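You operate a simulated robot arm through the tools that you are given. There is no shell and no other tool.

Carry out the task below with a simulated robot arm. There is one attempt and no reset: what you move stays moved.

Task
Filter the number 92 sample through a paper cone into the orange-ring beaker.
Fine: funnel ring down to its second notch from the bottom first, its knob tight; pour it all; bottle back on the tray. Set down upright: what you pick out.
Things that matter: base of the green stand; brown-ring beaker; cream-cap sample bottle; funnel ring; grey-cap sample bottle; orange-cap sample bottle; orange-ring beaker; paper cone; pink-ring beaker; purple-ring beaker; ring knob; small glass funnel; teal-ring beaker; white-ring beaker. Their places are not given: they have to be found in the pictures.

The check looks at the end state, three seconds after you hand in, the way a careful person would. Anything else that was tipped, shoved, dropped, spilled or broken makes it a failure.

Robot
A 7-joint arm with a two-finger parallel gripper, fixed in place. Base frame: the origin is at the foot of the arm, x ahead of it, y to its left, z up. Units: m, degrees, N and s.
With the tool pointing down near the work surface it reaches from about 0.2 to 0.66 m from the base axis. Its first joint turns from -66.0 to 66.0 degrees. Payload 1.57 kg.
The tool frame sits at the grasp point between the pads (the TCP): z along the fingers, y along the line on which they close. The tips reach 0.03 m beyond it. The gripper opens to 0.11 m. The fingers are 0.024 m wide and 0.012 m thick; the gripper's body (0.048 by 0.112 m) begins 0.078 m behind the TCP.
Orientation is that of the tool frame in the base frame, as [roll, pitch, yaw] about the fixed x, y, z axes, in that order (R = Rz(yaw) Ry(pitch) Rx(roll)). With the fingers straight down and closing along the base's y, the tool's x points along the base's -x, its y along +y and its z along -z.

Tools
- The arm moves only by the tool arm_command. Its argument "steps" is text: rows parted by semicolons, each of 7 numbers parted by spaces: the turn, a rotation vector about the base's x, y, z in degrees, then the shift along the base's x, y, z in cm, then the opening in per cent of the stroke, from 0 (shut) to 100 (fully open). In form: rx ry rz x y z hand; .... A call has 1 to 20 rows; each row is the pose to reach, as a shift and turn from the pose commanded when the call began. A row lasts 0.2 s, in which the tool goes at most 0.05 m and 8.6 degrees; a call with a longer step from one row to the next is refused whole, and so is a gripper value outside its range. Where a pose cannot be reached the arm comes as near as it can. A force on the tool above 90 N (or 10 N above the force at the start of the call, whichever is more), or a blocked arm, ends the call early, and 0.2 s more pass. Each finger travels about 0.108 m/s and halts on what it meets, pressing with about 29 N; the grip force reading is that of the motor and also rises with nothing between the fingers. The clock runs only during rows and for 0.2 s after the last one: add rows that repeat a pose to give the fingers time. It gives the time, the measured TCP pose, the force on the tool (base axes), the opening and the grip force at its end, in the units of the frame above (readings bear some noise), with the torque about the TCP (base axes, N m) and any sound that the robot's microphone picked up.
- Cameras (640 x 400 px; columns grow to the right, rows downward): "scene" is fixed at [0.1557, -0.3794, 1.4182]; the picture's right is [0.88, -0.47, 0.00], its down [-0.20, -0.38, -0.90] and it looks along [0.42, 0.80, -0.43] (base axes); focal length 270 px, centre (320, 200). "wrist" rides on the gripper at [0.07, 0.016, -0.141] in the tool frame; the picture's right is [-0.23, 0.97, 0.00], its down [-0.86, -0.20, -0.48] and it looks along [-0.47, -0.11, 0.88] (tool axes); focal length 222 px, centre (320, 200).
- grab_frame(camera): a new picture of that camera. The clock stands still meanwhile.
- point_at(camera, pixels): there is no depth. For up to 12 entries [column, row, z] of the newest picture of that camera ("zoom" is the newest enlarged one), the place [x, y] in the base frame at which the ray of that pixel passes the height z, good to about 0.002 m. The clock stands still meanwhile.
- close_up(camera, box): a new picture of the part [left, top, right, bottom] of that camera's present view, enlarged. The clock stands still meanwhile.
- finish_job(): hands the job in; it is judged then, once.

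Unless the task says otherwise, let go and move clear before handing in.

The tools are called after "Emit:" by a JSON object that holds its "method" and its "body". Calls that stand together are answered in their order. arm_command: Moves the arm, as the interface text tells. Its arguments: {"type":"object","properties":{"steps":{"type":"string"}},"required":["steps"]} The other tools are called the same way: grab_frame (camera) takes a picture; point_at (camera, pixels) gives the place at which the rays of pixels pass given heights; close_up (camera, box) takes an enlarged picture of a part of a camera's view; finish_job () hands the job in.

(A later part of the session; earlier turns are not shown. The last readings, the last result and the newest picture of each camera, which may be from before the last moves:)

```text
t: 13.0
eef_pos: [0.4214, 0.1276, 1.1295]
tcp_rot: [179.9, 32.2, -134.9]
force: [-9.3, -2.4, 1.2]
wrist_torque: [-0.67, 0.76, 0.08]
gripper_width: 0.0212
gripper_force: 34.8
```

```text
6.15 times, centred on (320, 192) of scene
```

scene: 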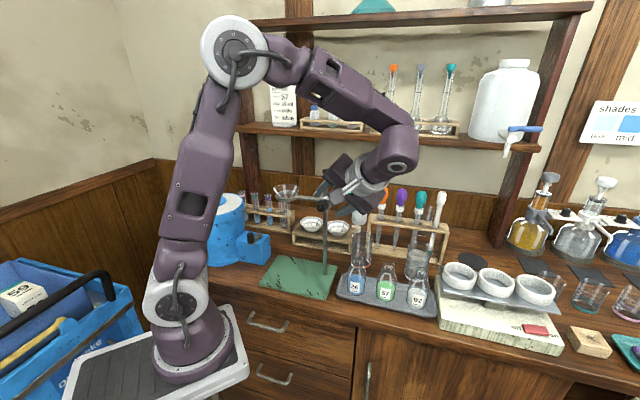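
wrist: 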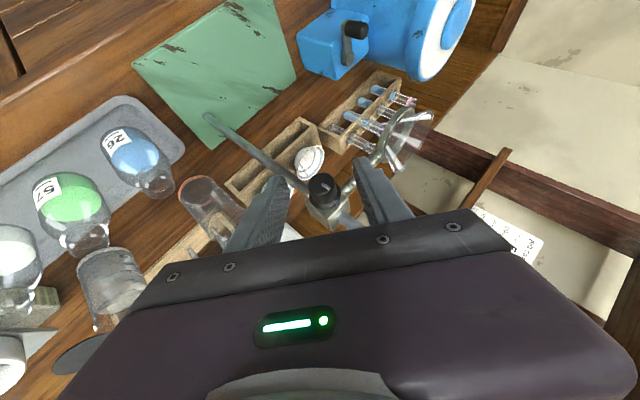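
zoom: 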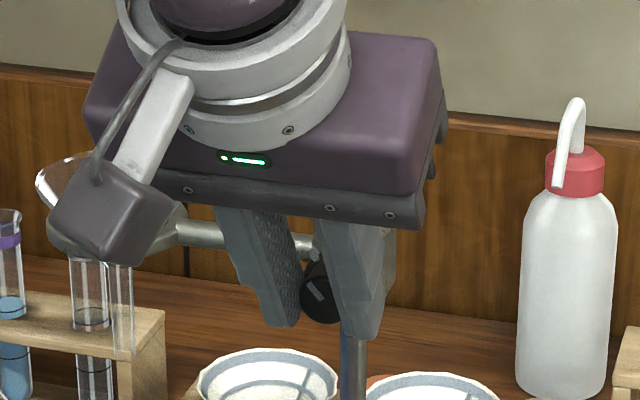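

The knob pointer followed the gripper, now about 40° left of the block mark. There is roughly 8 N axial push-back, so I'll ease off by 1 mm and turn a further 40°.

Emit:
{"method": "arm_command", "body": {"steps": "-5.66 -5.66 0 -0.2 0.1 -0.01 5; -11.3 -11.3 0 -0.35 0.21 -0.06 5; -17 -17 0 -0.49 0.35 -0.125 5; -22.6 -22.6 0 -0.61 0.47 -0.22 5; -28.3 -28.3 0 -0.73 0.59 -0.34 5; -28.3 -28.3 0 -0.73 0.59 -0.34 5"}}

Emit:
{"method": "close_up", "body": {"camera": "wrist", "box": [260, 130, 400, 240]}}

Emit:
{"method": "close_up", "body": {"camera": "scene", "box": [240, 130, 360, 225]}}

```text
t: 14.4
eef_pos: [0.4151, 0.1352, 1.127]
tcp_rot: [-135.0, 24.1, -112.7]
force: [-4.6, 13.6, -0.7]
wrist_torque: [0.09, 0.1, 0.2]
gripper_width: 0.0215
gripper_force: 34.0
```

```text
3.64 times, centred on (330, 185) of wrist
```

zoom: 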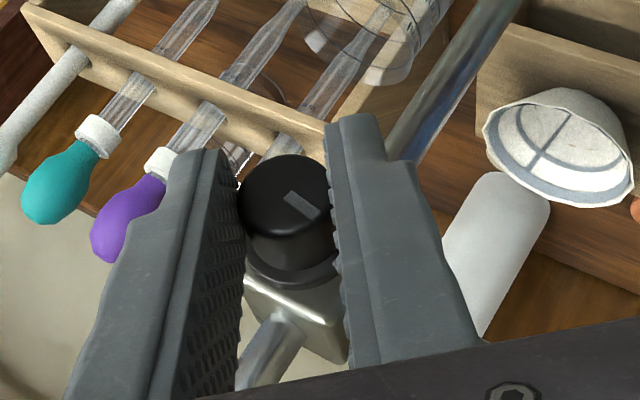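

```text
4.21 times, centred on (300, 178) of scene
```

zoom: 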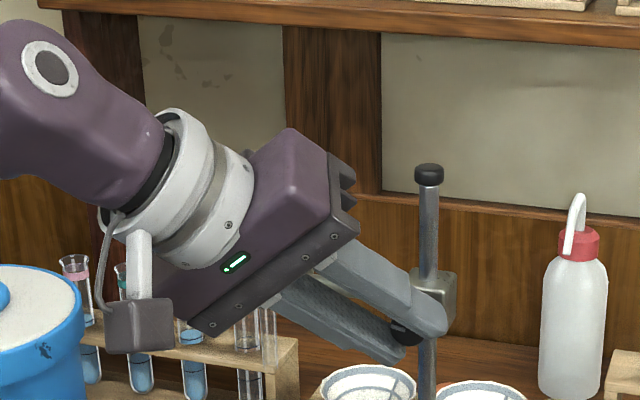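

The knob has turned about 80° in total, and about 13 N of side force remains along -u. I'll relieve 1 mm that way and test whether the clamp slides by lowering it 3 mm.

Emit:
{"method": "arm_command", "body": {"steps": "0 0 0 -0.08 0.08 0 5; 0 0 0 -0.08 0.08 -0.1 5; 0 0 0 -0.08 0.08 -0.2 5; 0 0 0 -0.08 0.08 -0.3 5; 0 0 0 -0.08 0.08 -0.3 5"}}

Emit:
{"method": "close_up", "body": {"camera": "wrist", "box": [260, 130, 400, 240]}}

```text
t: 15.6
eef_pos: [0.416, 0.1369, 1.1223]
tcp_rot: [-135.0, 24.3, -112.7]
force: [3.3, 12.5, 3.5]
wrist_torque: [-0.23, 0.33, -0.28]
gripper_width: 0.021
gripper_force: 34.7
```

```text
3.64 times, centred on (330, 185) of wrist
```

zoom: 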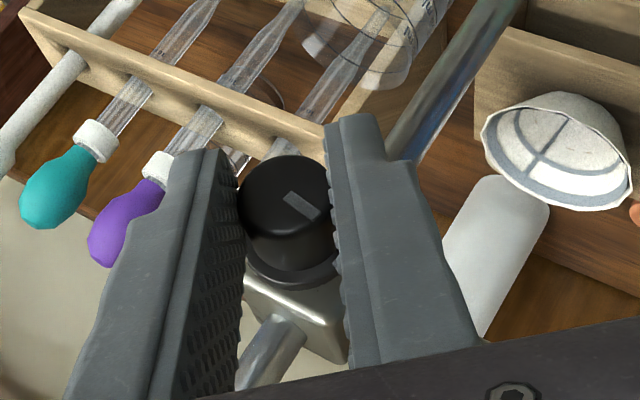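

The clamp slid down about 4.7 mm with only 3.5 N of vertical load, so it is loose. I'll lower it in small increments and listen for notch clicks.

Emit:
{"method": "arm_command", "body": {"steps": "0 0 0 0 0 -0.4 5; 0 0 0 0 0 -0.8 5; 0 0 0 0 0 -1.2 5; 0 0 0 0 0 -1.6 5; 0 0 0 0 0 -2 5"}}

```text
t: 16.8
eef_pos: [0.4151, 0.136, 1.1022]
tcp_rot: [-135.3, 24.1, -112.8]
force: [7.0, 6.6, -1.2]
wrist_torque: [0.32, -0.28, 0.21]
gripper_width: 0.0214
gripper_force: 34.1
```

No click so far at knob z≈1.091. I'll keep lowering.

Emit:
{"method": "arm_command", "body": {"steps": "0 0 0 0 0 -0.4 5; 0 0 0 0 0 -0.8 5; 0 0 0 0 0 -1.2 5; 0 0 0 0 0 -1.6 5; 0 0 0 0 0 -2 5"}}

Emit:
{"method": "grab_frame", "body": {"camera": "scene"}}

Emit:
{"method": "close_up", "body": {"camera": "scene", "box": [240, 130, 360, 225]}}

```text
t: 18.0
eef_pos: [0.4149, 0.1353, 1.086]
tcp_rot: [-135.1, 24.4, -112.8]
force: [24.4, -1.8, 2.8]
wrist_torque: [-0.23, -0.1, -0.29]
gripper_width: 0.0208
gripper_force: 34.3
```

```text
taken
```

scene: 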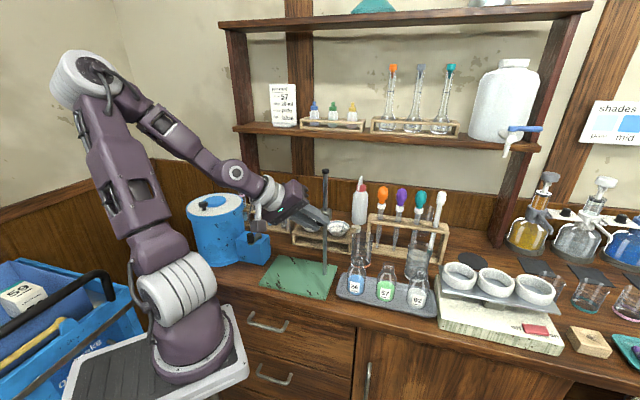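

```text
4.21 times, centred on (300, 178) of scene
```

zoom: 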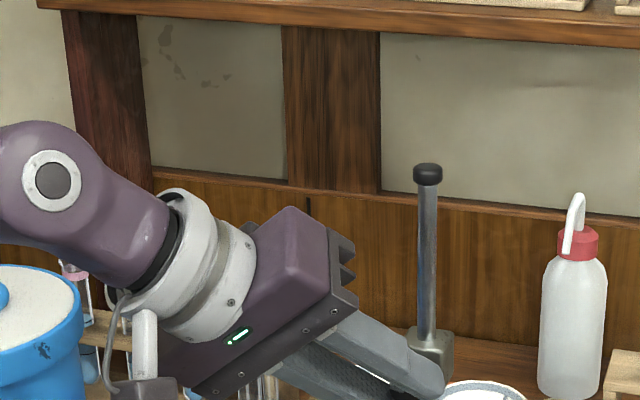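

The side force rose to 24 N along +x, with the clamp at z≈1.075. Before going further I'll check whether the gripper, camera or funnel is touching anything.

Emit:
{"method": "grab_frame", "body": {"camera": "wrist"}}

Emit:
{"method": "close_up", "body": {"camera": "scene", "box": [230, 160, 350, 260]}}

Emit:
{"method": "close_up", "body": {"camera": "wrist", "box": [220, 100, 480, 260]}}

```text
taken
```

wrist: 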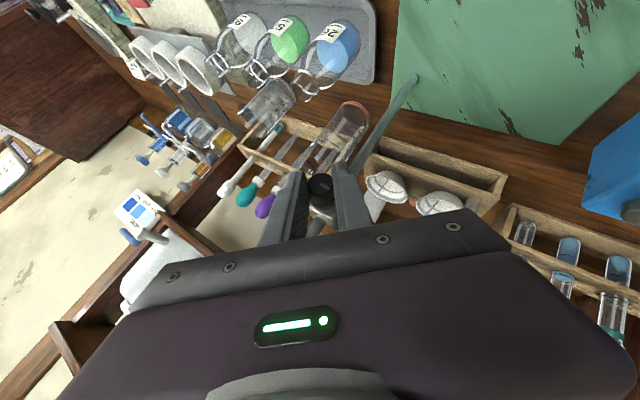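

```text
4.00 times, centred on (290, 210) of scene
```

zoom: 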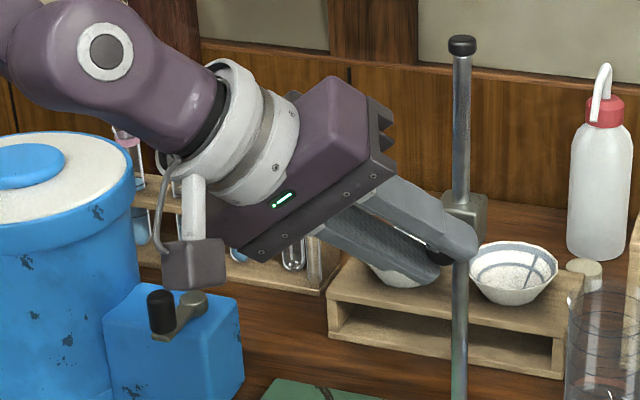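

```text
2.46 times, centred on (350, 180) of wrist
```

zoom: 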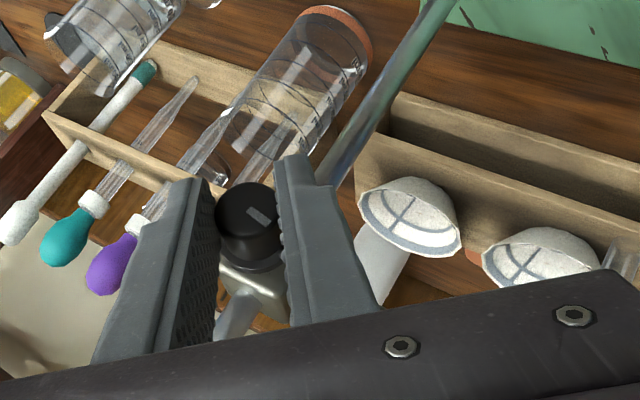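

Nothing is near the gripper or funnel, so the load comes from pulling the clamp slightly off line. I'll shift about 1 mm back toward it and continue down.

Emit:
{"method": "arm_command", "body": {"steps": "0 0 0 0.13 -0.01 0 5; 0 0 0 0.13 -0.01 -0.4 5; 0 0 0 0.13 -0.01 -0.8 5; 0 0 0 0.13 -0.01 -1.2 5; 0 0 0 0.13 -0.01 -1.2 5"}}

Emit:
{"method": "close_up", "body": {"camera": "wrist", "box": [220, 100, 480, 260]}}

Emit:
{"method": "close_up", "body": {"camera": "scene", "box": [230, 160, 350, 260]}}

```text
t: 19.2
eef_pos: [0.4115, 0.1362, 1.0811]
tcp_rot: [-135.0, 24.3, -113.0]
force: [36.7, -22.2, 5.8]
wrist_torque: [-0.26, -0.62, -0.48]
gripper_width: 0.0213
gripper_force: 34.2
out of reach, approached as far as the arm can: row 2, 3, 4, 5
```

```text
2.46 times, centred on (350, 180) of wrist
```

zoom: 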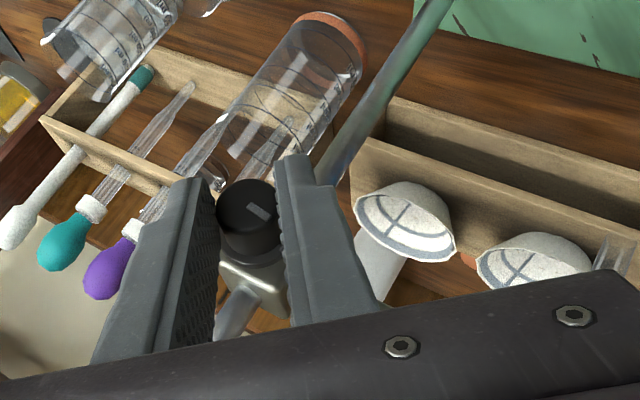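

```text
4.00 times, centred on (290, 210) of scene
```

zoom: 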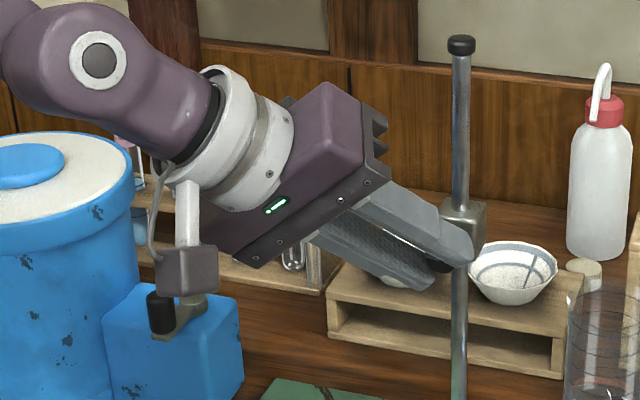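

At this left lean the arm runs into a joint limit lower down, so the side force comes from the arm drifting. I'll back up slightly to where it is reachable, then open the fingers only 2–3 mm around the knob to test safely whether the loosened ring holds by friction.

Emit:
{"method": "arm_command", "body": {"steps": "0 0 0 0 0 0.4 5; 0 0 0 0.15 -0.05 0.8 5; 0 0 0 0.3 -0.1 1.1 5; 0 0 0 0.3 -0.1 1.1 5"}}

Emit:
{"method": "close_up", "body": {"camera": "wrist", "box": [220, 100, 480, 260]}}

```text
t: 20.2
eef_pos: [0.4115, 0.1362, 1.0901]
tcp_rot: [-135.4, 24.0, -112.9]
force: [-23.4, -9.0, -1.8]
wrist_torque: [-0.27, 0.49, -0.32]
gripper_width: 0.0211
gripper_force: 34.3
```

```text
2.46 times, centred on (350, 180) of wrist
```

zoom: 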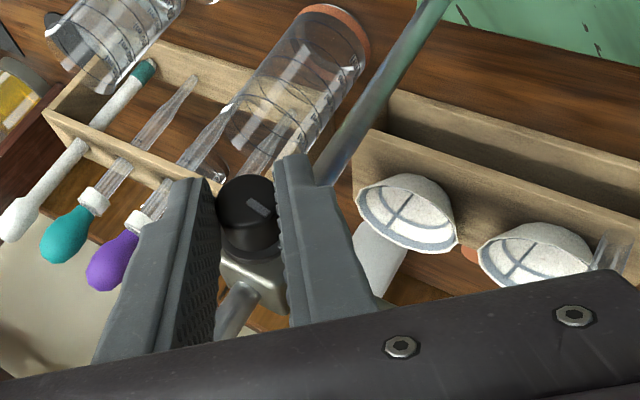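

The fingers have shifted a couple of millimetres along the knob and now press inward with about 23 N. I'll relieve that, then open to about 24–25 mm as the caged test.

Emit:
{"method": "arm_command", "body": {"steps": "0 0 0 -0.18 -0.06 0 5; 0 0 0 -0.18 -0.06 0 5"}}

Emit:
{"method": "arm_command", "body": {"steps": "0 0 0 0 0 0 22.5; 0 0 0 0 0 0 22.5; 0 0 0 0 0 0 22.5"}}

Emit:
{"method": "close_up", "body": {"camera": "wrist", "box": [220, 100, 480, 260]}}

Emit:
{"method": "close_up", "body": {"camera": "scene", "box": [230, 160, 350, 260]}}

```text
t: 20.8
eef_pos: [0.4119, 0.1378, 1.0924]
tcp_rot: [-135.0, 24.4, -112.6]
force: [-1.6, -3.2, -3.0]
wrist_torque: [-0.4, 0.45, -0.21]
gripper_width: 0.0212
gripper_force: 34.6
```

```text
t: 21.6
eef_pos: [0.4122, 0.1366, 1.0917]
tcp_rot: [-135.1, 24.2, -112.8]
force: [-0.3, -0.2, 0.6]
wrist_torque: [-0.03, -0.01, 0.02]
gripper_width: 0.0247
gripper_force: 0.1
```

```text
2.46 times, centred on (350, 180) of wrist
```

zoom: 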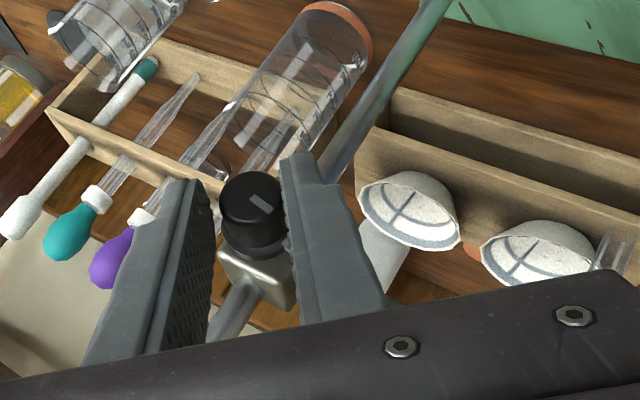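

```text
4.00 times, centred on (290, 210) of scene
```

zoom: 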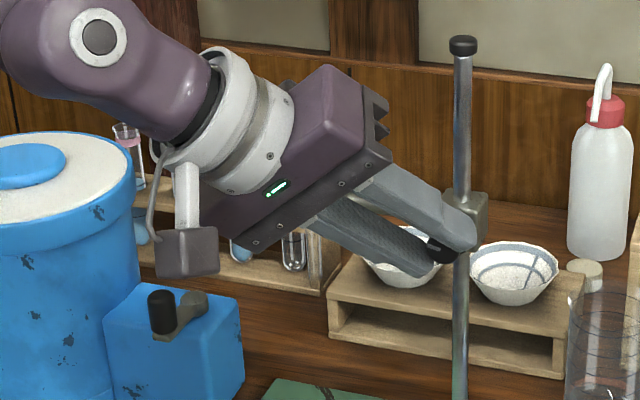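

With the fingers at 24.7 mm the knob seems to have followed the lower finger by about 1.5 mm, though the forces read near zero. I'll open a little more to see whether it sinks further or stays put.

Emit:
{"method": "arm_command", "body": {"steps": "0 0 0 0 0 0 28; 0 0 0 0 0 0 28; 0 0 0 0 0 0 28"}}

Emit:
{"method": "close_up", "body": {"camera": "wrist", "box": [220, 100, 480, 260]}}

Emit:
{"method": "close_up", "body": {"camera": "scene", "box": [230, 160, 350, 260]}}

```text
t: 22.4
eef_pos: [0.4119, 0.1362, 1.0918]
tcp_rot: [-135.3, 24.2, -112.7]
force: [-0.4, -0.3, -0.3]
wrist_torque: [0.01, 0.0, -0.03]
gripper_width: 0.0309
gripper_force: 0.2
```

```text
2.46 times, centred on (350, 180) of wrist
```

zoom: 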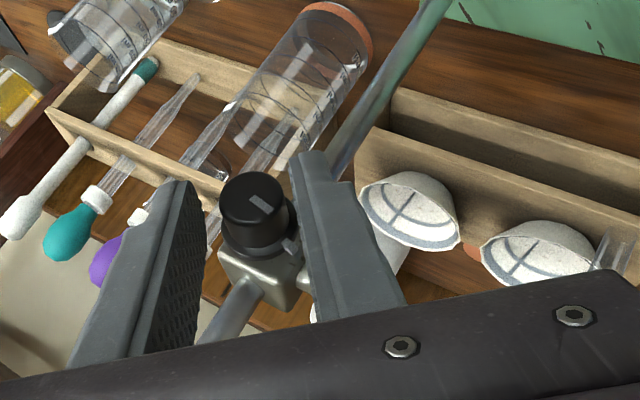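

```text
4.00 times, centred on (290, 210) of scene
```

zoom: 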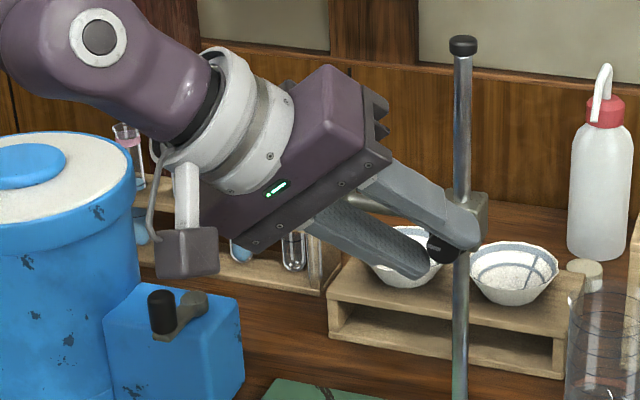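

The knob stayed still as the fingers opened, so the loosened ring holds itself. I'll withdraw, swing back to an un-leaned tilt where the arm can reach lower, and look before re-gripping.

Emit:
{"method": "arm_command", "body": {"steps": "0 0 0 0 0 0 45; 0 0 0 -1.5 0 1.3 50; 0 0 0 -3 0 2.6 50; 0 0 0 -4.5 0 3.9 50; 5.66 5.66 0 -4.5 -0.5 4.5 50; 11.3 11.3 0 -3.5 -1 4.5 50; 17 17 0 -2.5 -1.5 4.5 50; 22.6 22.6 0 -1.5 -2 4.5 50; 28.3 28.3 0 -0.8 -2.5 4.4 50; 28.3 28.3 0 -0.8 -2.5 4.4 50"}}

Emit:
{"method": "grab_frame", "body": {"camera": "wrist"}}

Emit:
{"method": "close_up", "body": {"camera": "wrist", "box": [260, 130, 400, 240]}}

Emit:
{"method": "close_up", "body": {"camera": "scene", "box": [230, 160, 350, 260]}}

```text
t: 24.6
eef_pos: [0.4028, 0.1114, 1.1364]
tcp_rot: [179.9, 32.4, -134.9]
force: [-0.8, -0.5, -0.5]
wrist_torque: [0.0, -0.02, 0.01]
gripper_width: 0.0546
gripper_force: 0.1
```

```text
taken
```

wrist: 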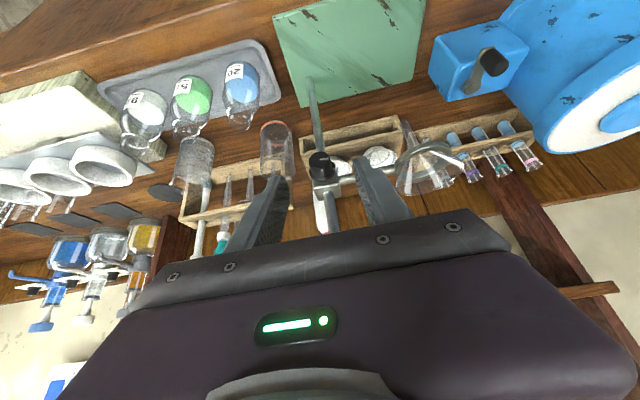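

```text
3.64 times, centred on (330, 185) of wrist
```

zoom: 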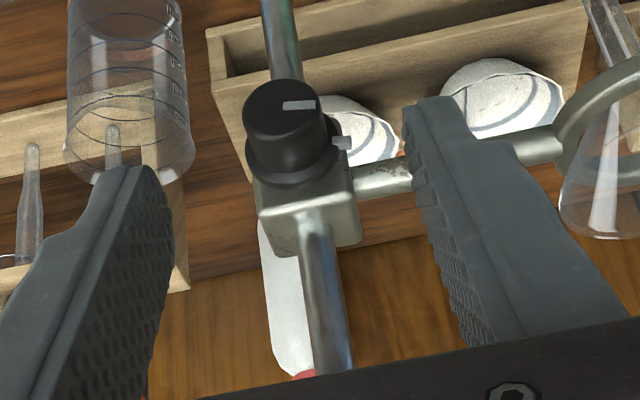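

```text
4.00 times, centred on (290, 210) of scene
```

zoom: 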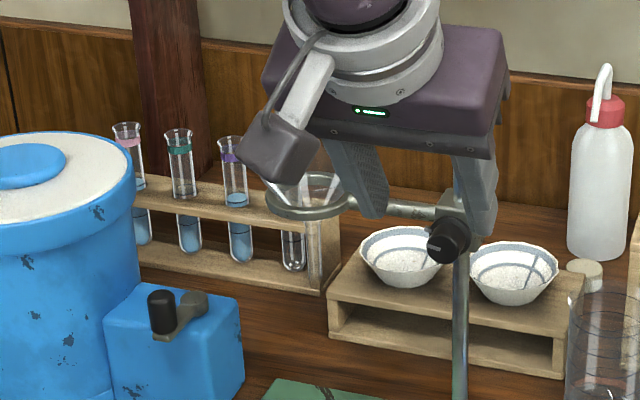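

The knob pointer now points left, about 80–90° loose, and the knob sits at wrist (320,162). I'll find its new coordinates.

Emit:
{"method": "point_at", "body": {"camera": "wrist", "pixels": [[320.4, 161.6, 1.075], [320.4, 161.6, 1.08], [320.4, 161.6, 1.085], [320.4, 161.6, 1.09]]}}

Emit:
{"method": "grab_frame", "body": {"camera": "scene"}}

Emit:
{"method": "point_at", "body": {"camera": "scene", "pixels": [[321, 220.5, 1.075], [321, 220.5, 1.08], [321, 220.5, 1.085]]}}

Emit:
{"method": "close_up", "body": {"camera": "scene", "box": [305, 205, 340, 240]}}

```text
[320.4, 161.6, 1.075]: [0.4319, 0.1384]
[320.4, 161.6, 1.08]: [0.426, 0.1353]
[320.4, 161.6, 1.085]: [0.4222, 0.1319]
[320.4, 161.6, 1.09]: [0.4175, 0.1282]
```

```text
taken
```

scene: 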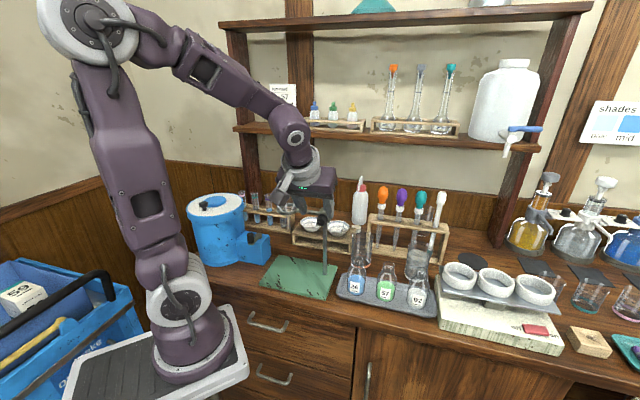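

```text
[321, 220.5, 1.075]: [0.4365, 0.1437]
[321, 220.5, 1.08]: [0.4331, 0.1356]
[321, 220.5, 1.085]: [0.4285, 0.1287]
```

```text
11.43 times, centred on (322, 222) of scene
```

zoom: 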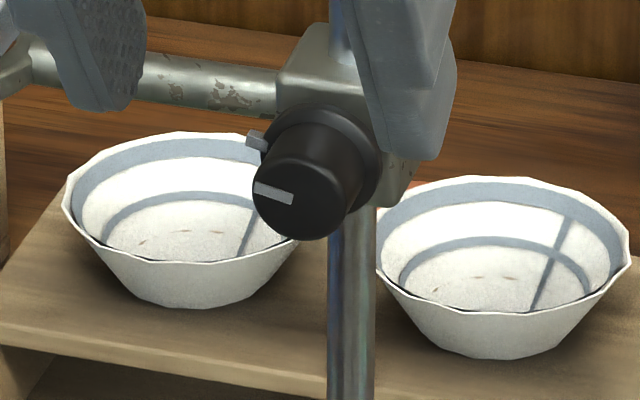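

The knob face is now at about (0.429, 0.137, 1.078) with its pointer at 9 o'clock. I'll go in with no lean and grip it.

Emit:
{"method": "arm_command", "body": {"steps": "0 0 0 0.6 0.6 -1.5 50; 0 0 0 1.2 1.2 -3 50; 0 0 0 1.8 1.75 -4.5 50; 0 0 0 1.8 1.75 -4.5 50"}}

Emit:
{"method": "close_up", "body": {"camera": "wrist", "box": [260, 130, 400, 240]}}

```text
t: 25.6
eef_pos: [0.4209, 0.1294, 1.0889]
tcp_rot: [180.0, 32.5, -135.0]
force: [-0.6, 0.3, -0.7]
wrist_torque: [0.02, 0.03, -0.01]
gripper_width: 0.055
gripper_force: 0.1
```

```text
3.64 times, centred on (330, 185) of wrist
```

zoom: 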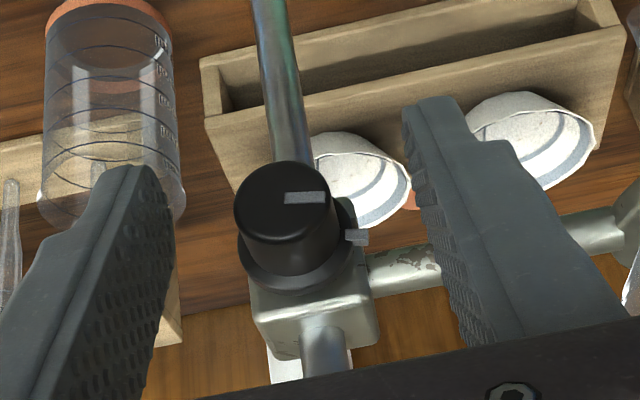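

The knob projects at (321,185), between the fingers as in the first grip. I'll close.

Emit:
{"method": "arm_command", "body": {"steps": "0 0 0 0 0 0 25; 0 0 0 0 0 0 10; 0 0 0 0 0 0 5; 0 0 0 0 0 0 5"}}

Emit:
{"method": "arm_command", "body": {"steps": "0 0 0 0 0 -0.4 5; 0 0 0 0 0 -0.8 5; 0 0 0 0 0 -1.2 5; 0 0 0 0 0 -1.6 5; 0 0 0 0 0 -1.6 5"}}

```text
t: 26.6
eef_pos: [0.4212, 0.1276, 1.09]
tcp_rot: [-179.9, 32.3, -135.0]
force: [9.5, -9.9, -0.7]
wrist_torque: [-0.17, -0.12, -0.05]
gripper_width: 0.0213
gripper_force: 35.0
```

```text
t: 27.8
eef_pos: [0.4213, 0.1284, 1.0741]
tcp_rot: [-180.0, 32.4, -135.1]
force: [9.8, -16.7, 1.6]
wrist_torque: [-0.12, -0.32, -0.24]
gripper_width: 0.0217
gripper_force: 34.8
```

It slides smoothly, with no click yet and the knob at z≈1.062. I'll shift 1 mm along +u to ease the side load and keep lowering.

Emit:
{"method": "arm_command", "body": {"steps": "0 0 0 0.08 -0.08 0 5; 0 0 0 0.08 -0.08 -0.4 5; 0 0 0 0.08 -0.08 -0.8 5; 0 0 0 0.08 -0.08 -1.2 5; 0 0 0 0.08 -0.08 -1.6 5; 0 0 0 0.08 -0.08 -2 5; 0 0 0 0.08 -0.08 -2 5"}}

Emit:
{"method": "grab_frame", "body": {"camera": "scene"}}

Emit:
{"method": "close_up", "body": {"camera": "scene", "box": [250, 170, 350, 300]}}

```text
t: 29.4
eef_pos: [0.4208, 0.1284, 1.0553]
tcp_rot: [179.9, 32.4, -135.1]
force: [-8.9, -0.5, -5.3]
wrist_torque: [-0.11, 0.27, -0.08]
gripper_width: 0.0214
gripper_force: 35.0
```

```text
taken
```

scene: 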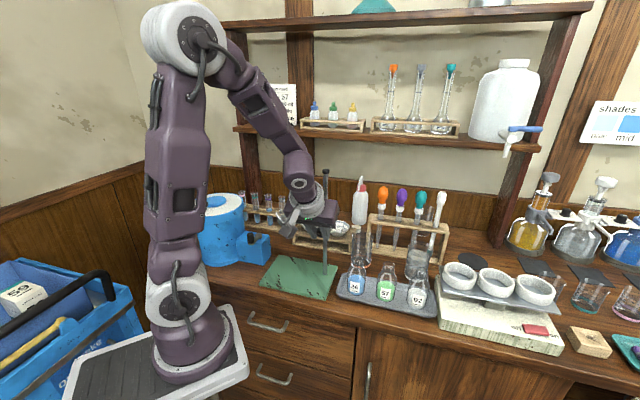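

```text
3.08 times, centred on (300, 235) of scene
```

zoom: 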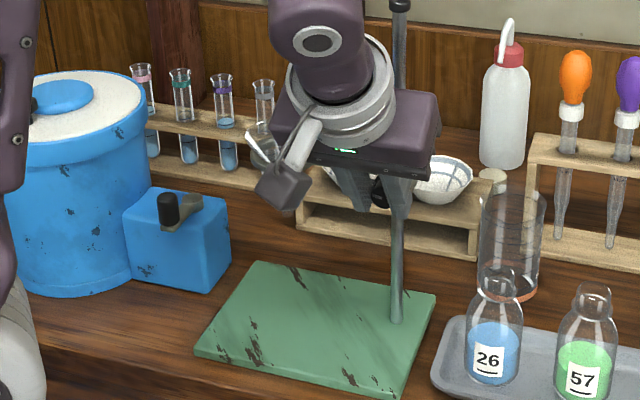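

No click yet with the clamp at z≈1.043. The funnel stem and the space below are clear, so I'll continue.

Emit:
{"method": "arm_command", "body": {"steps": "0 0 0 0 0 -0.3 5; 0 0 0 0 0 -0.6 5; 0 0 0 0 0 -0.9 5; 0 0 0 0 0 -1.2 5; 0 0 0 0 0 -1.5 5; 0 0 0 0 0 -1.8 5; 0 0 0 0 0 -1.8 5"}}

Emit:
{"method": "arm_command", "body": {"steps": "0 0 0 0 0 -0.3 5; 0 0 0 0 0 -0.6 5; 0 0 0 0 0 -0.9 5; 0 0 0 0 0 -1.2 5; 0 0 0 0 0 -1.2 5"}}

Emit:
{"method": "close_up", "body": {"camera": "scene", "box": [250, 170, 350, 300]}}

Emit:
{"method": "close_up", "body": {"camera": "wrist", "box": [220, 100, 480, 260]}}

```text
t: 31.0
eef_pos: [0.4208, 0.1287, 1.037]
tcp_rot: [-180.0, 32.4, -134.9]
force: [-14.2, 13.2, 3.5]
wrist_torque: [0.4, -0.03, 0.2]
gripper_width: 0.0214
gripper_force: 34.4
```

```text
t: 32.2
eef_pos: [0.4214, 0.1285, 1.0259]
tcp_rot: [180.0, 32.3, -134.9]
force: [-11.6, 13.0, -2.7]
wrist_torque: [0.2, 0.23, 0.15]
gripper_width: 0.0216
gripper_force: 33.8
```

```text
3.08 times, centred on (300, 235) of scene
```

zoom: 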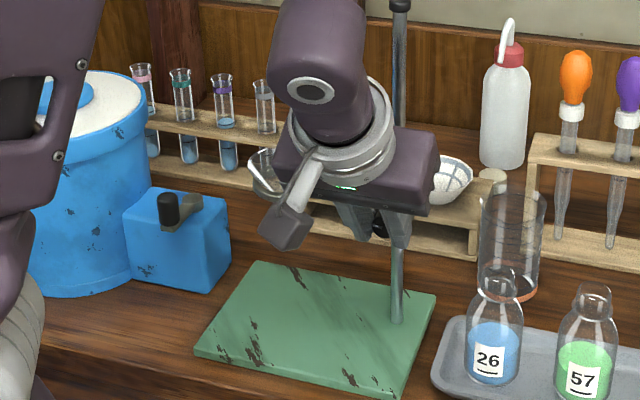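

```text
2.46 times, centred on (350, 180) of wrist
```

zoom: 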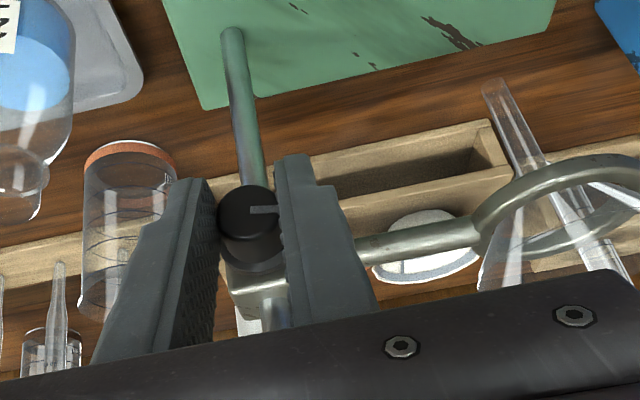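

Still no click at clamp z≈1.013. I'll look closely at the exposed rod below and above the clamp for notch marks.

Emit:
{"method": "close_up", "body": {"camera": "wrist", "box": [295, 100, 345, 180]}}

Emit:
{"method": "close_up", "body": {"camera": "scene", "box": [312, 165, 342, 215]}}

Emit:
{"method": "close_up", "body": {"camera": "scene", "box": [312, 230, 342, 280]}}

```text
5.00 times, centred on (320, 140) of wrist
```

zoom: 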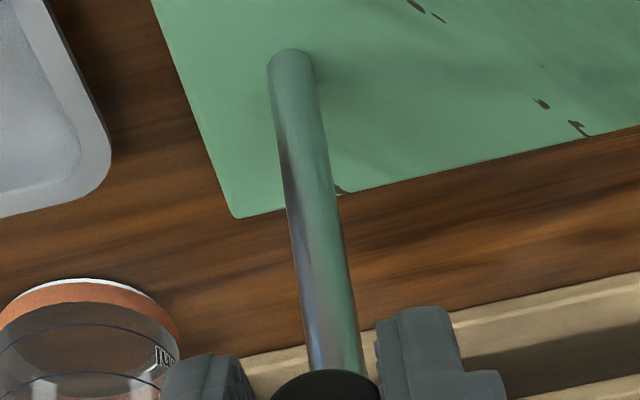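

```text
8.00 times, centred on (327, 190) of scene
```

zoom: 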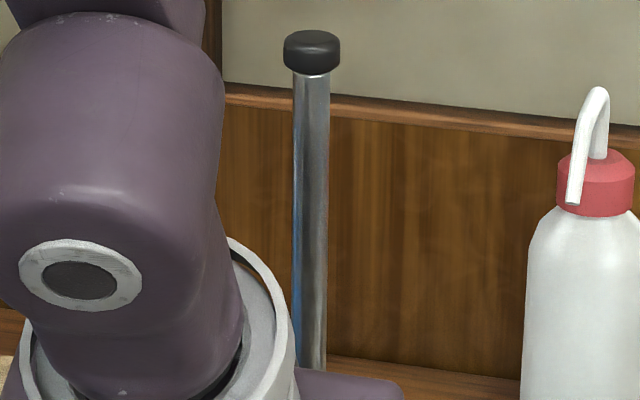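

```text
8.00 times, centred on (327, 255) of scene
```

zoom: 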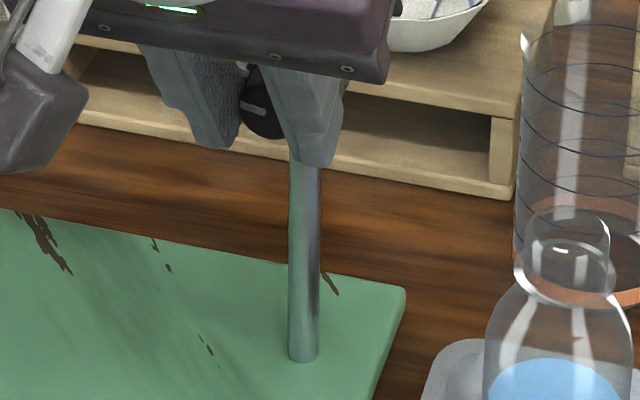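

No marks are visible, so I'll rely on feel and sound. First I'll get a fresh wrist frame to work out how low the funnel stem tip is.

Emit:
{"method": "grab_frame", "body": {"camera": "wrist"}}

Emit:
{"method": "point_at", "body": {"camera": "wrist", "pixels": [[420.3, 134.5, 0.92], [420.3, 134.5, 0.94], [420.3, 134.5, 0.96], [420.3, 134.5, 0.98], [314, 116, 0.866]]}}

```text
taken
```

wrist: 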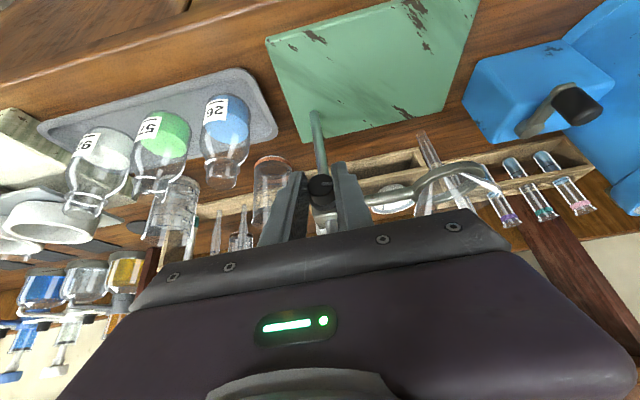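

```text
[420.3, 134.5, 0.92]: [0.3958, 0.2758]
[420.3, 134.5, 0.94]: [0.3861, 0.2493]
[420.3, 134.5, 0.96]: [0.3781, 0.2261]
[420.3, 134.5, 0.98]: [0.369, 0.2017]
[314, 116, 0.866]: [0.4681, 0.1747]
```

The stem tip is at about z 0.936 with the clamp at 1.013, so the stem hangs about 7.7 cm below the clamp. I'll scan in 2 mm steps and read the vertical force, to feel for notch detents.

Emit:
{"method": "arm_command", "body": {"steps": "0 0 0 -0.08 0.08 0 5; 0 0 0 -0.08 0.08 0 5"}}

Emit:
{"method": "arm_command", "body": {"steps": "0 0 0 0 0 -0.2 5; 0 0 0 0 0 -0.2 5"}}

Emit:
{"method": "arm_command", "body": {"steps": "0 0 0 0 0 -0.2 5; 0 0 0 0 0 -0.2 5"}}

Emit:
{"method": "arm_command", "body": {"steps": "0 0 0 0 0 -0.2 5; 0 0 0 0 0 -0.2 5"}}

Emit:
{"method": "arm_command", "body": {"steps": "0 0 0 0 0 -0.2 5; 0 0 0 0 0 -0.2 5"}}

Emit:
{"method": "arm_command", "body": {"steps": "0 0 0 0 0 -0.2 5; 0 0 0 0 0 -0.2 5"}}

Emit:
{"method": "arm_command", "body": {"steps": "0 0 0 0 0 -0.2 5; 0 0 0 0 0 -0.2 5"}}

Emit:
{"method": "arm_command", "body": {"steps": "0 0 0 0 0 -0.2 5; 0 0 0 0 0 -0.2 5"}}

Emit:
{"method": "arm_command", "body": {"steps": "0 0 0 0 0 -0.2 5; 0 0 0 0 0 -0.2 5"}}

```text
t: 32.8
eef_pos: [0.4224, 0.128, 1.0249]
tcp_rot: [-179.9, 32.4, -135.0]
force: [-9.7, 0.4, -3.3]
wrist_torque: [-0.18, 0.33, 0.43]
gripper_width: 0.0212
gripper_force: 34.8
```

```text
t: 33.4
eef_pos: [0.4212, 0.1284, 1.0222]
tcp_rot: [179.9, 32.4, -135.1]
force: [-7.5, -4.4, -5.0]
wrist_torque: [-0.15, 0.18, 0.27]
gripper_width: 0.0214
gripper_force: 34.4
```

```text
t: 34.0
eef_pos: [0.4205, 0.1288, 1.0201]
tcp_rot: [-180.0, 32.4, -135.1]
force: [-9.3, -12.7, -4.0]
wrist_torque: [-0.29, 0.19, 0.12]
gripper_width: 0.0213
gripper_force: 34.1
```

```text
t: 34.6
eef_pos: [0.4217, 0.1289, 1.0193]
tcp_rot: [179.9, 32.4, -135.1]
force: [-8.2, -15.6, -6.7]
wrist_torque: [-0.41, 0.36, 0.06]
gripper_width: 0.021
gripper_force: 34.2
```

```text
t: 35.2
eef_pos: [0.4218, 0.1288, 1.0159]
tcp_rot: [-179.9, 32.4, -135.0]
force: [-4.2, -15.8, -5.6]
wrist_torque: [-0.27, 0.05, -0.01]
gripper_width: 0.0214
gripper_force: 34.2
```

```text
t: 35.8
eef_pos: [0.4218, 0.1297, 1.0157]
tcp_rot: [-179.9, 32.4, -135.0]
force: [-0.7, -13.1, -5.0]
wrist_torque: [-0.11, -0.12, 0.05]
gripper_width: 0.0213
gripper_force: 34.9
```

```text
t: 36.4
eef_pos: [0.422, 0.1289, 1.0116]
tcp_rot: [-179.9, 32.4, -135.1]
force: [-0.3, -9.7, -2.5]
wrist_torque: [0.15, -0.23, -0.2]
gripper_width: 0.0216
gripper_force: 34.2
```

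```text
t: 37.0
eef_pos: [0.4205, 0.1294, 1.0099]
tcp_rot: [179.9, 32.4, -135.0]
force: [4.3, -8.0, -1.3]
wrist_torque: [-0.08, -0.1, 0.01]
gripper_width: 0.0214
gripper_force: 34.4
```

```text
t: 37.6
eef_pos: [0.4215, 0.1292, 1.0085]
tcp_rot: [-179.9, 32.3, -135.1]
force: [3.5, -11.1, 1.6]
wrist_torque: [-0.01, -0.23, -0.01]
gripper_width: 0.0214
gripper_force: 34.8
```

The vertical-force signs fit detents every 40 mm: clamp z 1.116 (start), 1.076, 1.036 and 0.996, with zero crossings there and flips midway. I'll keep scanning down to see whether another detent exists at about 0.956; the stem should still clear the base.

Emit:
{"method": "arm_command", "body": {"steps": "0 0 0 0.04 -0.04 -0.3 5; 0 0 0 0.04 -0.04 -0.3 5"}}

Emit:
{"method": "arm_command", "body": {"steps": "0 0 0 0 0 -0.3 5; 0 0 0 0 0 -0.3 5"}}

Emit:
{"method": "arm_command", "body": {"steps": "0 0 0 0 0 -0.3 5; 0 0 0 0 0 -0.3 5"}}

Emit:
{"method": "arm_command", "body": {"steps": "0 0 0 0 0 -0.3 5; 0 0 0 0 0 -0.3 5"}}

Emit:
{"method": "arm_command", "body": {"steps": "0 0 0 0 0 -0.3 5; 0 0 0 0 0 -0.3 5"}}

Emit:
{"method": "arm_command", "body": {"steps": "0 0 0 0 0 -0.3 5; 0 0 0 0 0 -0.3 5"}}

Emit:
{"method": "arm_command", "body": {"steps": "0 0 0 0 0 -0.3 5; 0 0 0 0 0 -0.3 5"}}

Emit:
{"method": "arm_command", "body": {"steps": "0 0 0 0 0 -0.3 5; 0 0 0 0 0 -0.3 5"}}

Emit:
{"method": "grab_frame", "body": {"camera": "wrist"}}

Emit:
{"method": "grab_frame", "body": {"camera": "scene"}}

```text
t: 38.2
eef_pos: [0.4217, 0.1299, 1.0065]
tcp_rot: [-179.9, 32.6, -134.8]
force: [0.6, -4.0, 24.8]
wrist_torque: [0.4, -0.43, -0.24]
gripper_width: 0.0215
gripper_force: 34.3
```

```text
t: 38.8
eef_pos: [0.4208, 0.1292, 1.0035]
tcp_rot: [-179.8, 32.4, -134.9]
force: [8.3, 2.1, 24.4]
wrist_torque: [0.39, -0.41, -0.07]
gripper_width: 0.021
gripper_force: 34.2
```

```text
t: 39.4
eef_pos: [0.4214, 0.1278, 0.9997]
tcp_rot: [-179.9, 32.4, -135.0]
force: [5.1, -3.3, 24.8]
wrist_torque: [0.37, -0.44, -0.08]
gripper_width: 0.0214
gripper_force: 34.9
```

```text
t: 40.0
eef_pos: [0.4211, 0.1278, 0.996]
tcp_rot: [-179.9, 32.4, -134.9]
force: [1.7, -9.0, 23.7]
wrist_torque: [0.16, -0.24, -0.14]
gripper_width: 0.0215
gripper_force: 34.4
```

```text
t: 40.6
eef_pos: [0.4216, 0.129, 0.9937]
tcp_rot: [-179.9, 32.5, -134.9]
force: [5.5, -8.1, 25.4]
wrist_torque: [0.27, -0.3, -0.11]
gripper_width: 0.0212
gripper_force: 34.4
```

```text
t: 41.2
eef_pos: [0.4203, 0.1284, 0.9916]
tcp_rot: [-180.0, 32.4, -135.0]
force: [4.3, -6.9, 25.2]
wrist_torque: [0.4, -0.38, -0.06]
gripper_width: 0.0211
gripper_force: 34.3
```

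```text
t: 41.8
eef_pos: [0.4227, 0.1288, 0.9875]
tcp_rot: [180.0, 32.4, -134.9]
force: [3.2, -6.8, 23.5]
wrist_torque: [0.21, -0.17, -0.08]
gripper_width: 0.021
gripper_force: 34.4
```

```text
t: 42.4
eef_pos: [0.4214, 0.1269, 0.9853]
tcp_rot: [-180.0, 32.4, -135.0]
force: [0.0, -0.4, 25.2]
wrist_torque: [0.26, -0.29, -0.01]
gripper_width: 0.0209
gripper_force: 34.5
```

```text
taken
```

wrist: 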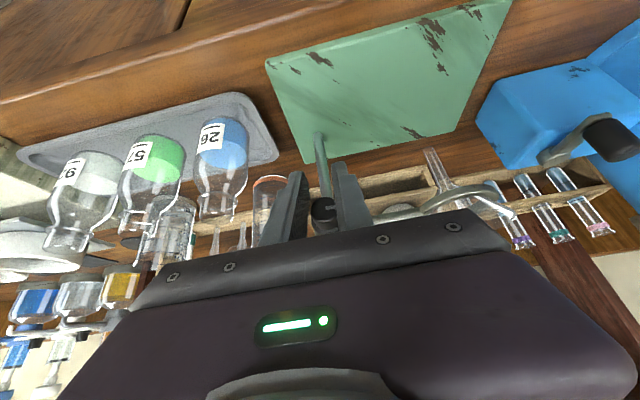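

```text
taken
```

scene: 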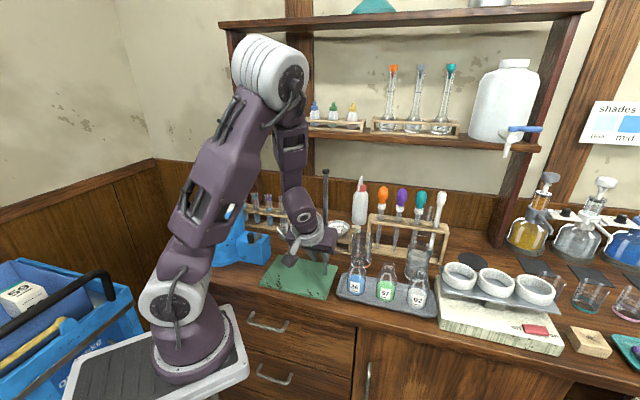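

The vertical force jumped to a steady 25 N from TCP z≈1.0065 on, and the knob slid relative to the fingers ((320,186) to (325,215)). So the clamp reached its bottom stop at z≈0.996 and my fingers slipped. That makes 0.996 the bottom notch and 1.036 the second. I'll verify with a zoom.

Emit:
{"method": "close_up", "body": {"camera": "wrist", "box": [260, 130, 400, 240]}}

Emit:
{"method": "close_up", "body": {"camera": "scene", "box": [260, 190, 360, 290]}}

Emit:
{"method": "close_up", "body": {"camera": "wrist", "box": [380, 120, 540, 240]}}

```text
3.64 times, centred on (330, 185) of wrist
```

zoom: 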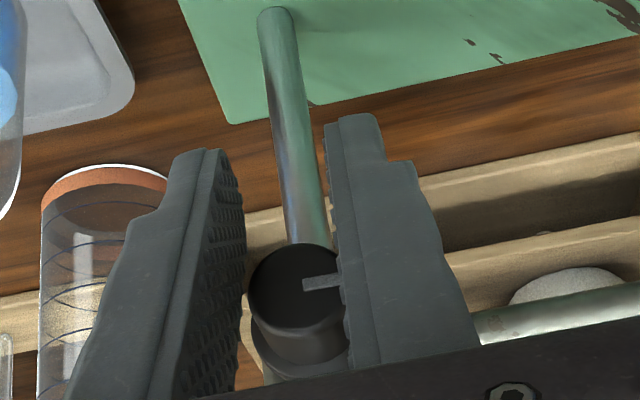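

```text
4.00 times, centred on (310, 240) of scene
```

zoom: 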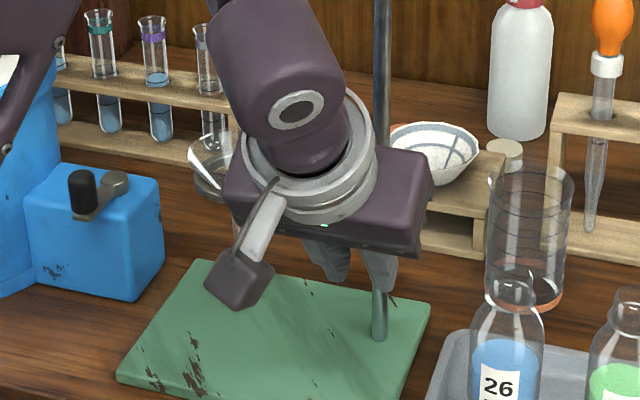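

```text
3.33 times, centred on (460, 180) of wrist
```

zoom: 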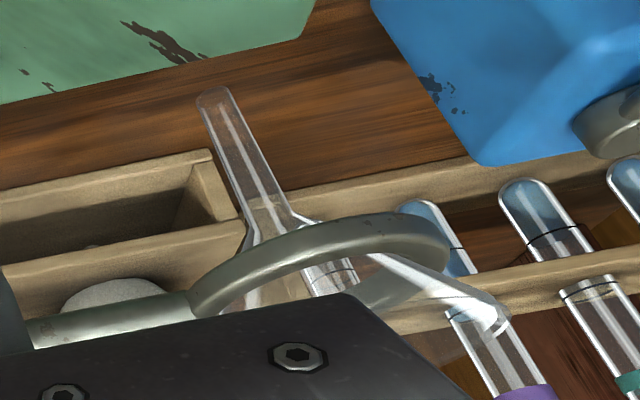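

The slip is confirmed and the pointer is still at 9 o'clock. I'll open slightly, raise the fingers to their original place on the knob and re-grip.

Emit:
{"method": "point_at", "body": {"camera": "wrist", "pixels": [[324.5, 208.9, 0.985], [324.5, 208.9, 0.99], [324.5, 208.9, 0.995], [324.5, 208.9, 1.0]]}}

Emit:
{"method": "arm_command", "body": {"steps": "0 0 0 0 0 0 28; 0 0 0 0 0 0 34; 0 0 0 0 0 0.6 34; 0 0 0 0 0 1.2 34; 0 0 0 0 0 1.8 34; 0 0 0 0 0 2.3 34; 0 0 0 0 0 2.3 34"}}

Emit:
{"method": "grab_frame", "body": {"camera": "wrist"}}

Emit:
{"method": "close_up", "body": {"camera": "wrist", "box": [260, 130, 400, 240]}}

```text
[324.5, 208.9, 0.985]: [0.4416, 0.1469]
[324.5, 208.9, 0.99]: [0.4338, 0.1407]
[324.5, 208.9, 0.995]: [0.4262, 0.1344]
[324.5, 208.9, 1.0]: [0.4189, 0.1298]
```

```text
t: 44.0
eef_pos: [0.4204, 0.1297, 1.007]
tcp_rot: [-179.9, 32.4, -135.0]
force: [0.1, -1.0, 0.0]
wrist_torque: [-0.02, 0.0, 0.05]
gripper_width: 0.0376
gripper_force: 0.1
```

```text
taken
```

wrist: 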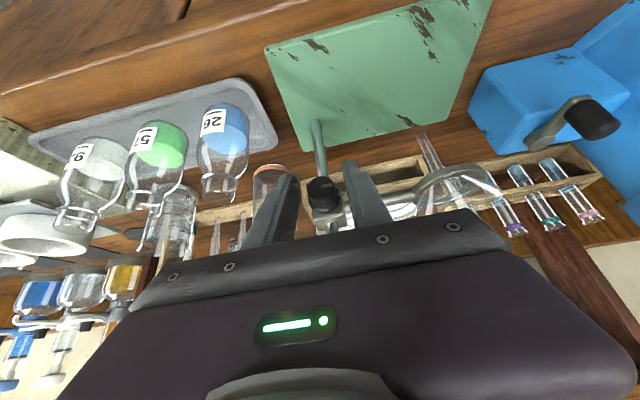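

```text
3.64 times, centred on (330, 185) of wrist
```

zoom: 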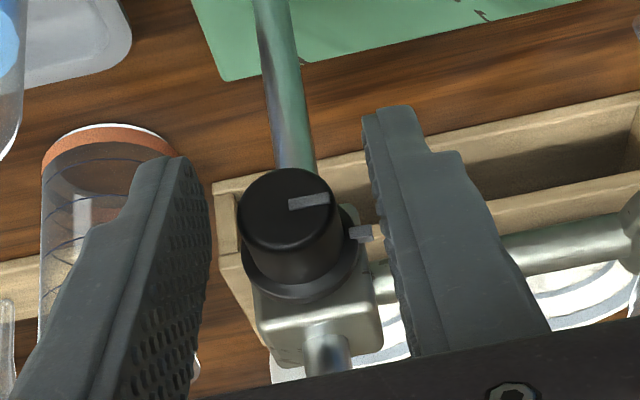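

The clamp sits at about z 0.995. I'll grip again and raise in steps toward 1.036, watching the vertical force for the detent's zero crossing.

Emit:
{"method": "arm_command", "body": {"steps": "0 0 0 0 0 0 20; 0 0 0 0 0 0 8; 0 0 0 0 0 0 5; 0 0 0 0 0 0 5"}}

Emit:
{"method": "arm_command", "body": {"steps": "0 0 0 0 0 0.4 5; 0 0 0 0 0 0.4 5"}}

Emit:
{"method": "arm_command", "body": {"steps": "0 0 0 0 0 0.4 5; 0 0 0 0 0 0.8 5; 0 0 0 0 0 0.8 5"}}

Emit:
{"method": "arm_command", "body": {"steps": "0 0 0 0 0 0.4 5; 0 0 0 0 0 0.8 5; 0 0 0 0 0 0.8 5"}}

Emit:
{"method": "arm_command", "body": {"steps": "0 0 0 0 0 0.4 5; 0 0 0 0 0 0.8 5; 0 0 0 0 0 0.8 5"}}

Emit:
{"method": "arm_command", "body": {"steps": "0 0 0 0 0 0.4 5; 0 0 0 0 0 0.4 5"}}

Emit:
{"method": "arm_command", "body": {"steps": "0 0 0 0 0 0.3 5; 0 0 0 0 0 0.3 5"}}

Emit:
{"method": "arm_command", "body": {"steps": "0 0 0 0 0 0.3 5; 0 0 0 0 0 0.3 5"}}

```text
t: 45.0
eef_pos: [0.4207, 0.1282, 1.0062]
tcp_rot: [-180.0, 32.5, -135.0]
force: [2.7, -4.0, 0.1]
wrist_torque: [0.0, -0.06, -0.08]
gripper_width: 0.0214
gripper_force: 34.4
```

```text
t: 45.6
eef_pos: [0.4216, 0.1278, 1.0113]
tcp_rot: [179.9, 32.4, -135.0]
force: [5.4, -1.0, -5.1]
wrist_torque: [-0.04, -0.05, -0.15]
gripper_width: 0.0213
gripper_force: 34.7
```

```text
t: 46.4
eef_pos: [0.4218, 0.1288, 1.0199]
tcp_rot: [180.0, 32.4, -135.0]
force: [2.3, -4.5, -3.4]
wrist_torque: [0.1, -0.09, -0.08]
gripper_width: 0.0215
gripper_force: 35.0
```

```text
t: 47.2
eef_pos: [0.4214, 0.1284, 1.0278]
tcp_rot: [180.0, 32.5, -135.0]
force: [5.5, -3.2, 0.0]
wrist_torque: [-0.16, 0.05, -0.17]
gripper_width: 0.0213
gripper_force: 34.3
```

```text
t: 48.0
eef_pos: [0.4218, 0.1283, 1.0358]
tcp_rot: [-179.9, 32.3, -135.1]
force: [7.4, -2.9, 5.8]
wrist_torque: [0.06, -0.19, -0.06]
gripper_width: 0.0211
gripper_force: 34.2
```

```text
t: 48.6
eef_pos: [0.4216, 0.1291, 1.0397]
tcp_rot: [-180.0, 32.6, -134.9]
force: [7.1, 5.8, 7.0]
wrist_torque: [0.18, -0.18, 0.01]
gripper_width: 0.0213
gripper_force: 34.7
```

```text
t: 49.2
eef_pos: [0.4222, 0.1295, 1.0442]
tcp_rot: [-179.8, 32.5, -134.9]
force: [13.3, 12.9, 4.4]
wrist_torque: [0.36, -0.29, 0.0]
gripper_width: 0.021
gripper_force: 34.5
```

```text
t: 49.8
eef_pos: [0.4217, 0.1291, 1.0467]
tcp_rot: [-180.0, 32.3, -134.9]
force: [12.4, 22.4, 2.2]
wrist_torque: [0.46, -0.36, 0.05]
gripper_width: 0.0212
gripper_force: 34.4
```

The detent force went from +7 N down to +2.2 N, so the notch centre is about 1–2 mm further up. I'll raise slightly and relieve the axial pull of about 24 N.

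Emit:
{"method": "arm_command", "body": {"steps": "0 0 0 0.1 0.14 0 5; 0 0 0 0.1 0.14 0.1 5; 0 0 0 0.1 0.14 0.1 5"}}

Emit:
{"method": "arm_command", "body": {"steps": "0 0 0 0 0 0.1 5; 0 0 0 0 0 0.1 5"}}

```text
t: 50.6
eef_pos: [0.422, 0.1279, 1.0467]
tcp_rot: [179.9, 32.3, -135.1]
force: [1.7, -0.7, 0.7]
wrist_torque: [-0.52, 0.47, -0.14]
gripper_width: 0.0213
gripper_force: 34.1
```

```text
t: 51.2
eef_pos: [0.4213, 0.1282, 1.0476]
tcp_rot: [179.9, 32.2, -135.1]
force: [-7.1, -13.6, -0.6]
wrist_torque: [-0.57, 0.53, -0.12]
gripper_width: 0.0211
gripper_force: 34.1
```

The vertical force crosses zero at TCP z≈1.047, so the ring is in the second notch. Now I'll tighten by turning the knob clockwise 40°, holding the height.

Emit:
{"method": "arm_command", "body": {"steps": "5.66 5.66 0 0.06 -0.18 -0.01 5; 11.3 11.3 0 0.18 -0.3 -0.05 5; 17 17 0 0.3 -0.42 -0.11 5; 22.6 22.6 0 0.41 -0.53 -0.19 5; 28.3 28.3 0 0.51 -0.63 -0.29 5; 28.3 28.3 0 0.51 -0.63 -0.29 5"}}

Emit:
{"method": "grab_frame", "body": {"camera": "wrist"}}

Emit:
{"method": "close_up", "body": {"camera": "wrist", "box": [260, 130, 400, 240]}}

Emit:
{"method": "close_up", "body": {"camera": "scene", "box": [270, 190, 370, 280]}}

```text
t: 52.6
eef_pos: [0.427, 0.1227, 1.0449]
tcp_rot: [135.1, 24.2, -157.2]
force: [-2.2, -9.7, -0.5]
wrist_torque: [-0.07, -0.02, 0.12]
gripper_width: 0.0215
gripper_force: 34.2
```

```text
taken
```

wrist: 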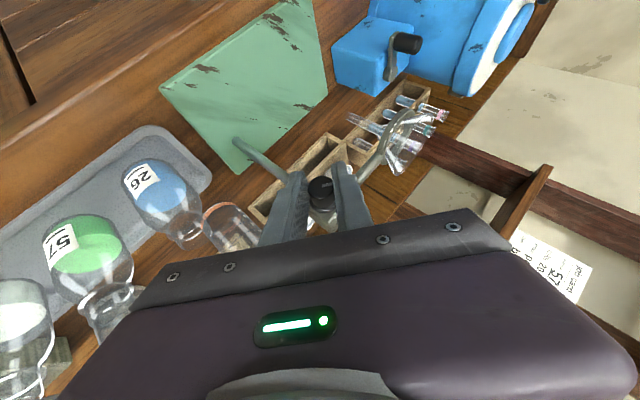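

```text
3.64 times, centred on (330, 185) of wrist
```

zoom: 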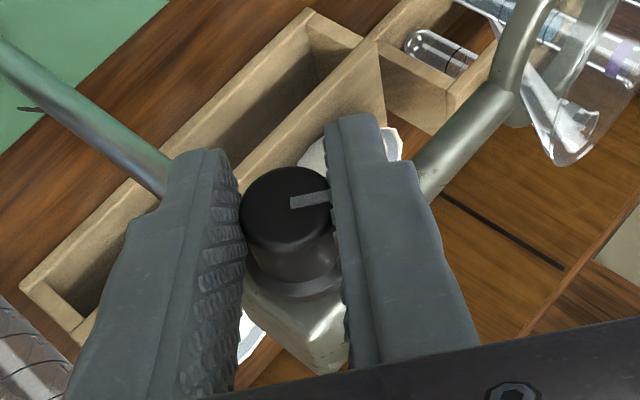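

```text
4.44 times, centred on (320, 235) of scene
```

zoom: 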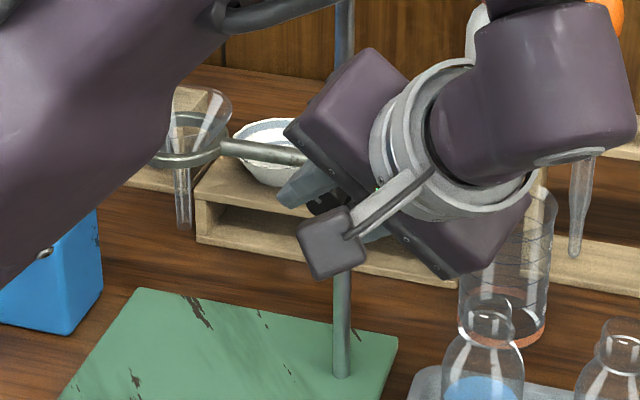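

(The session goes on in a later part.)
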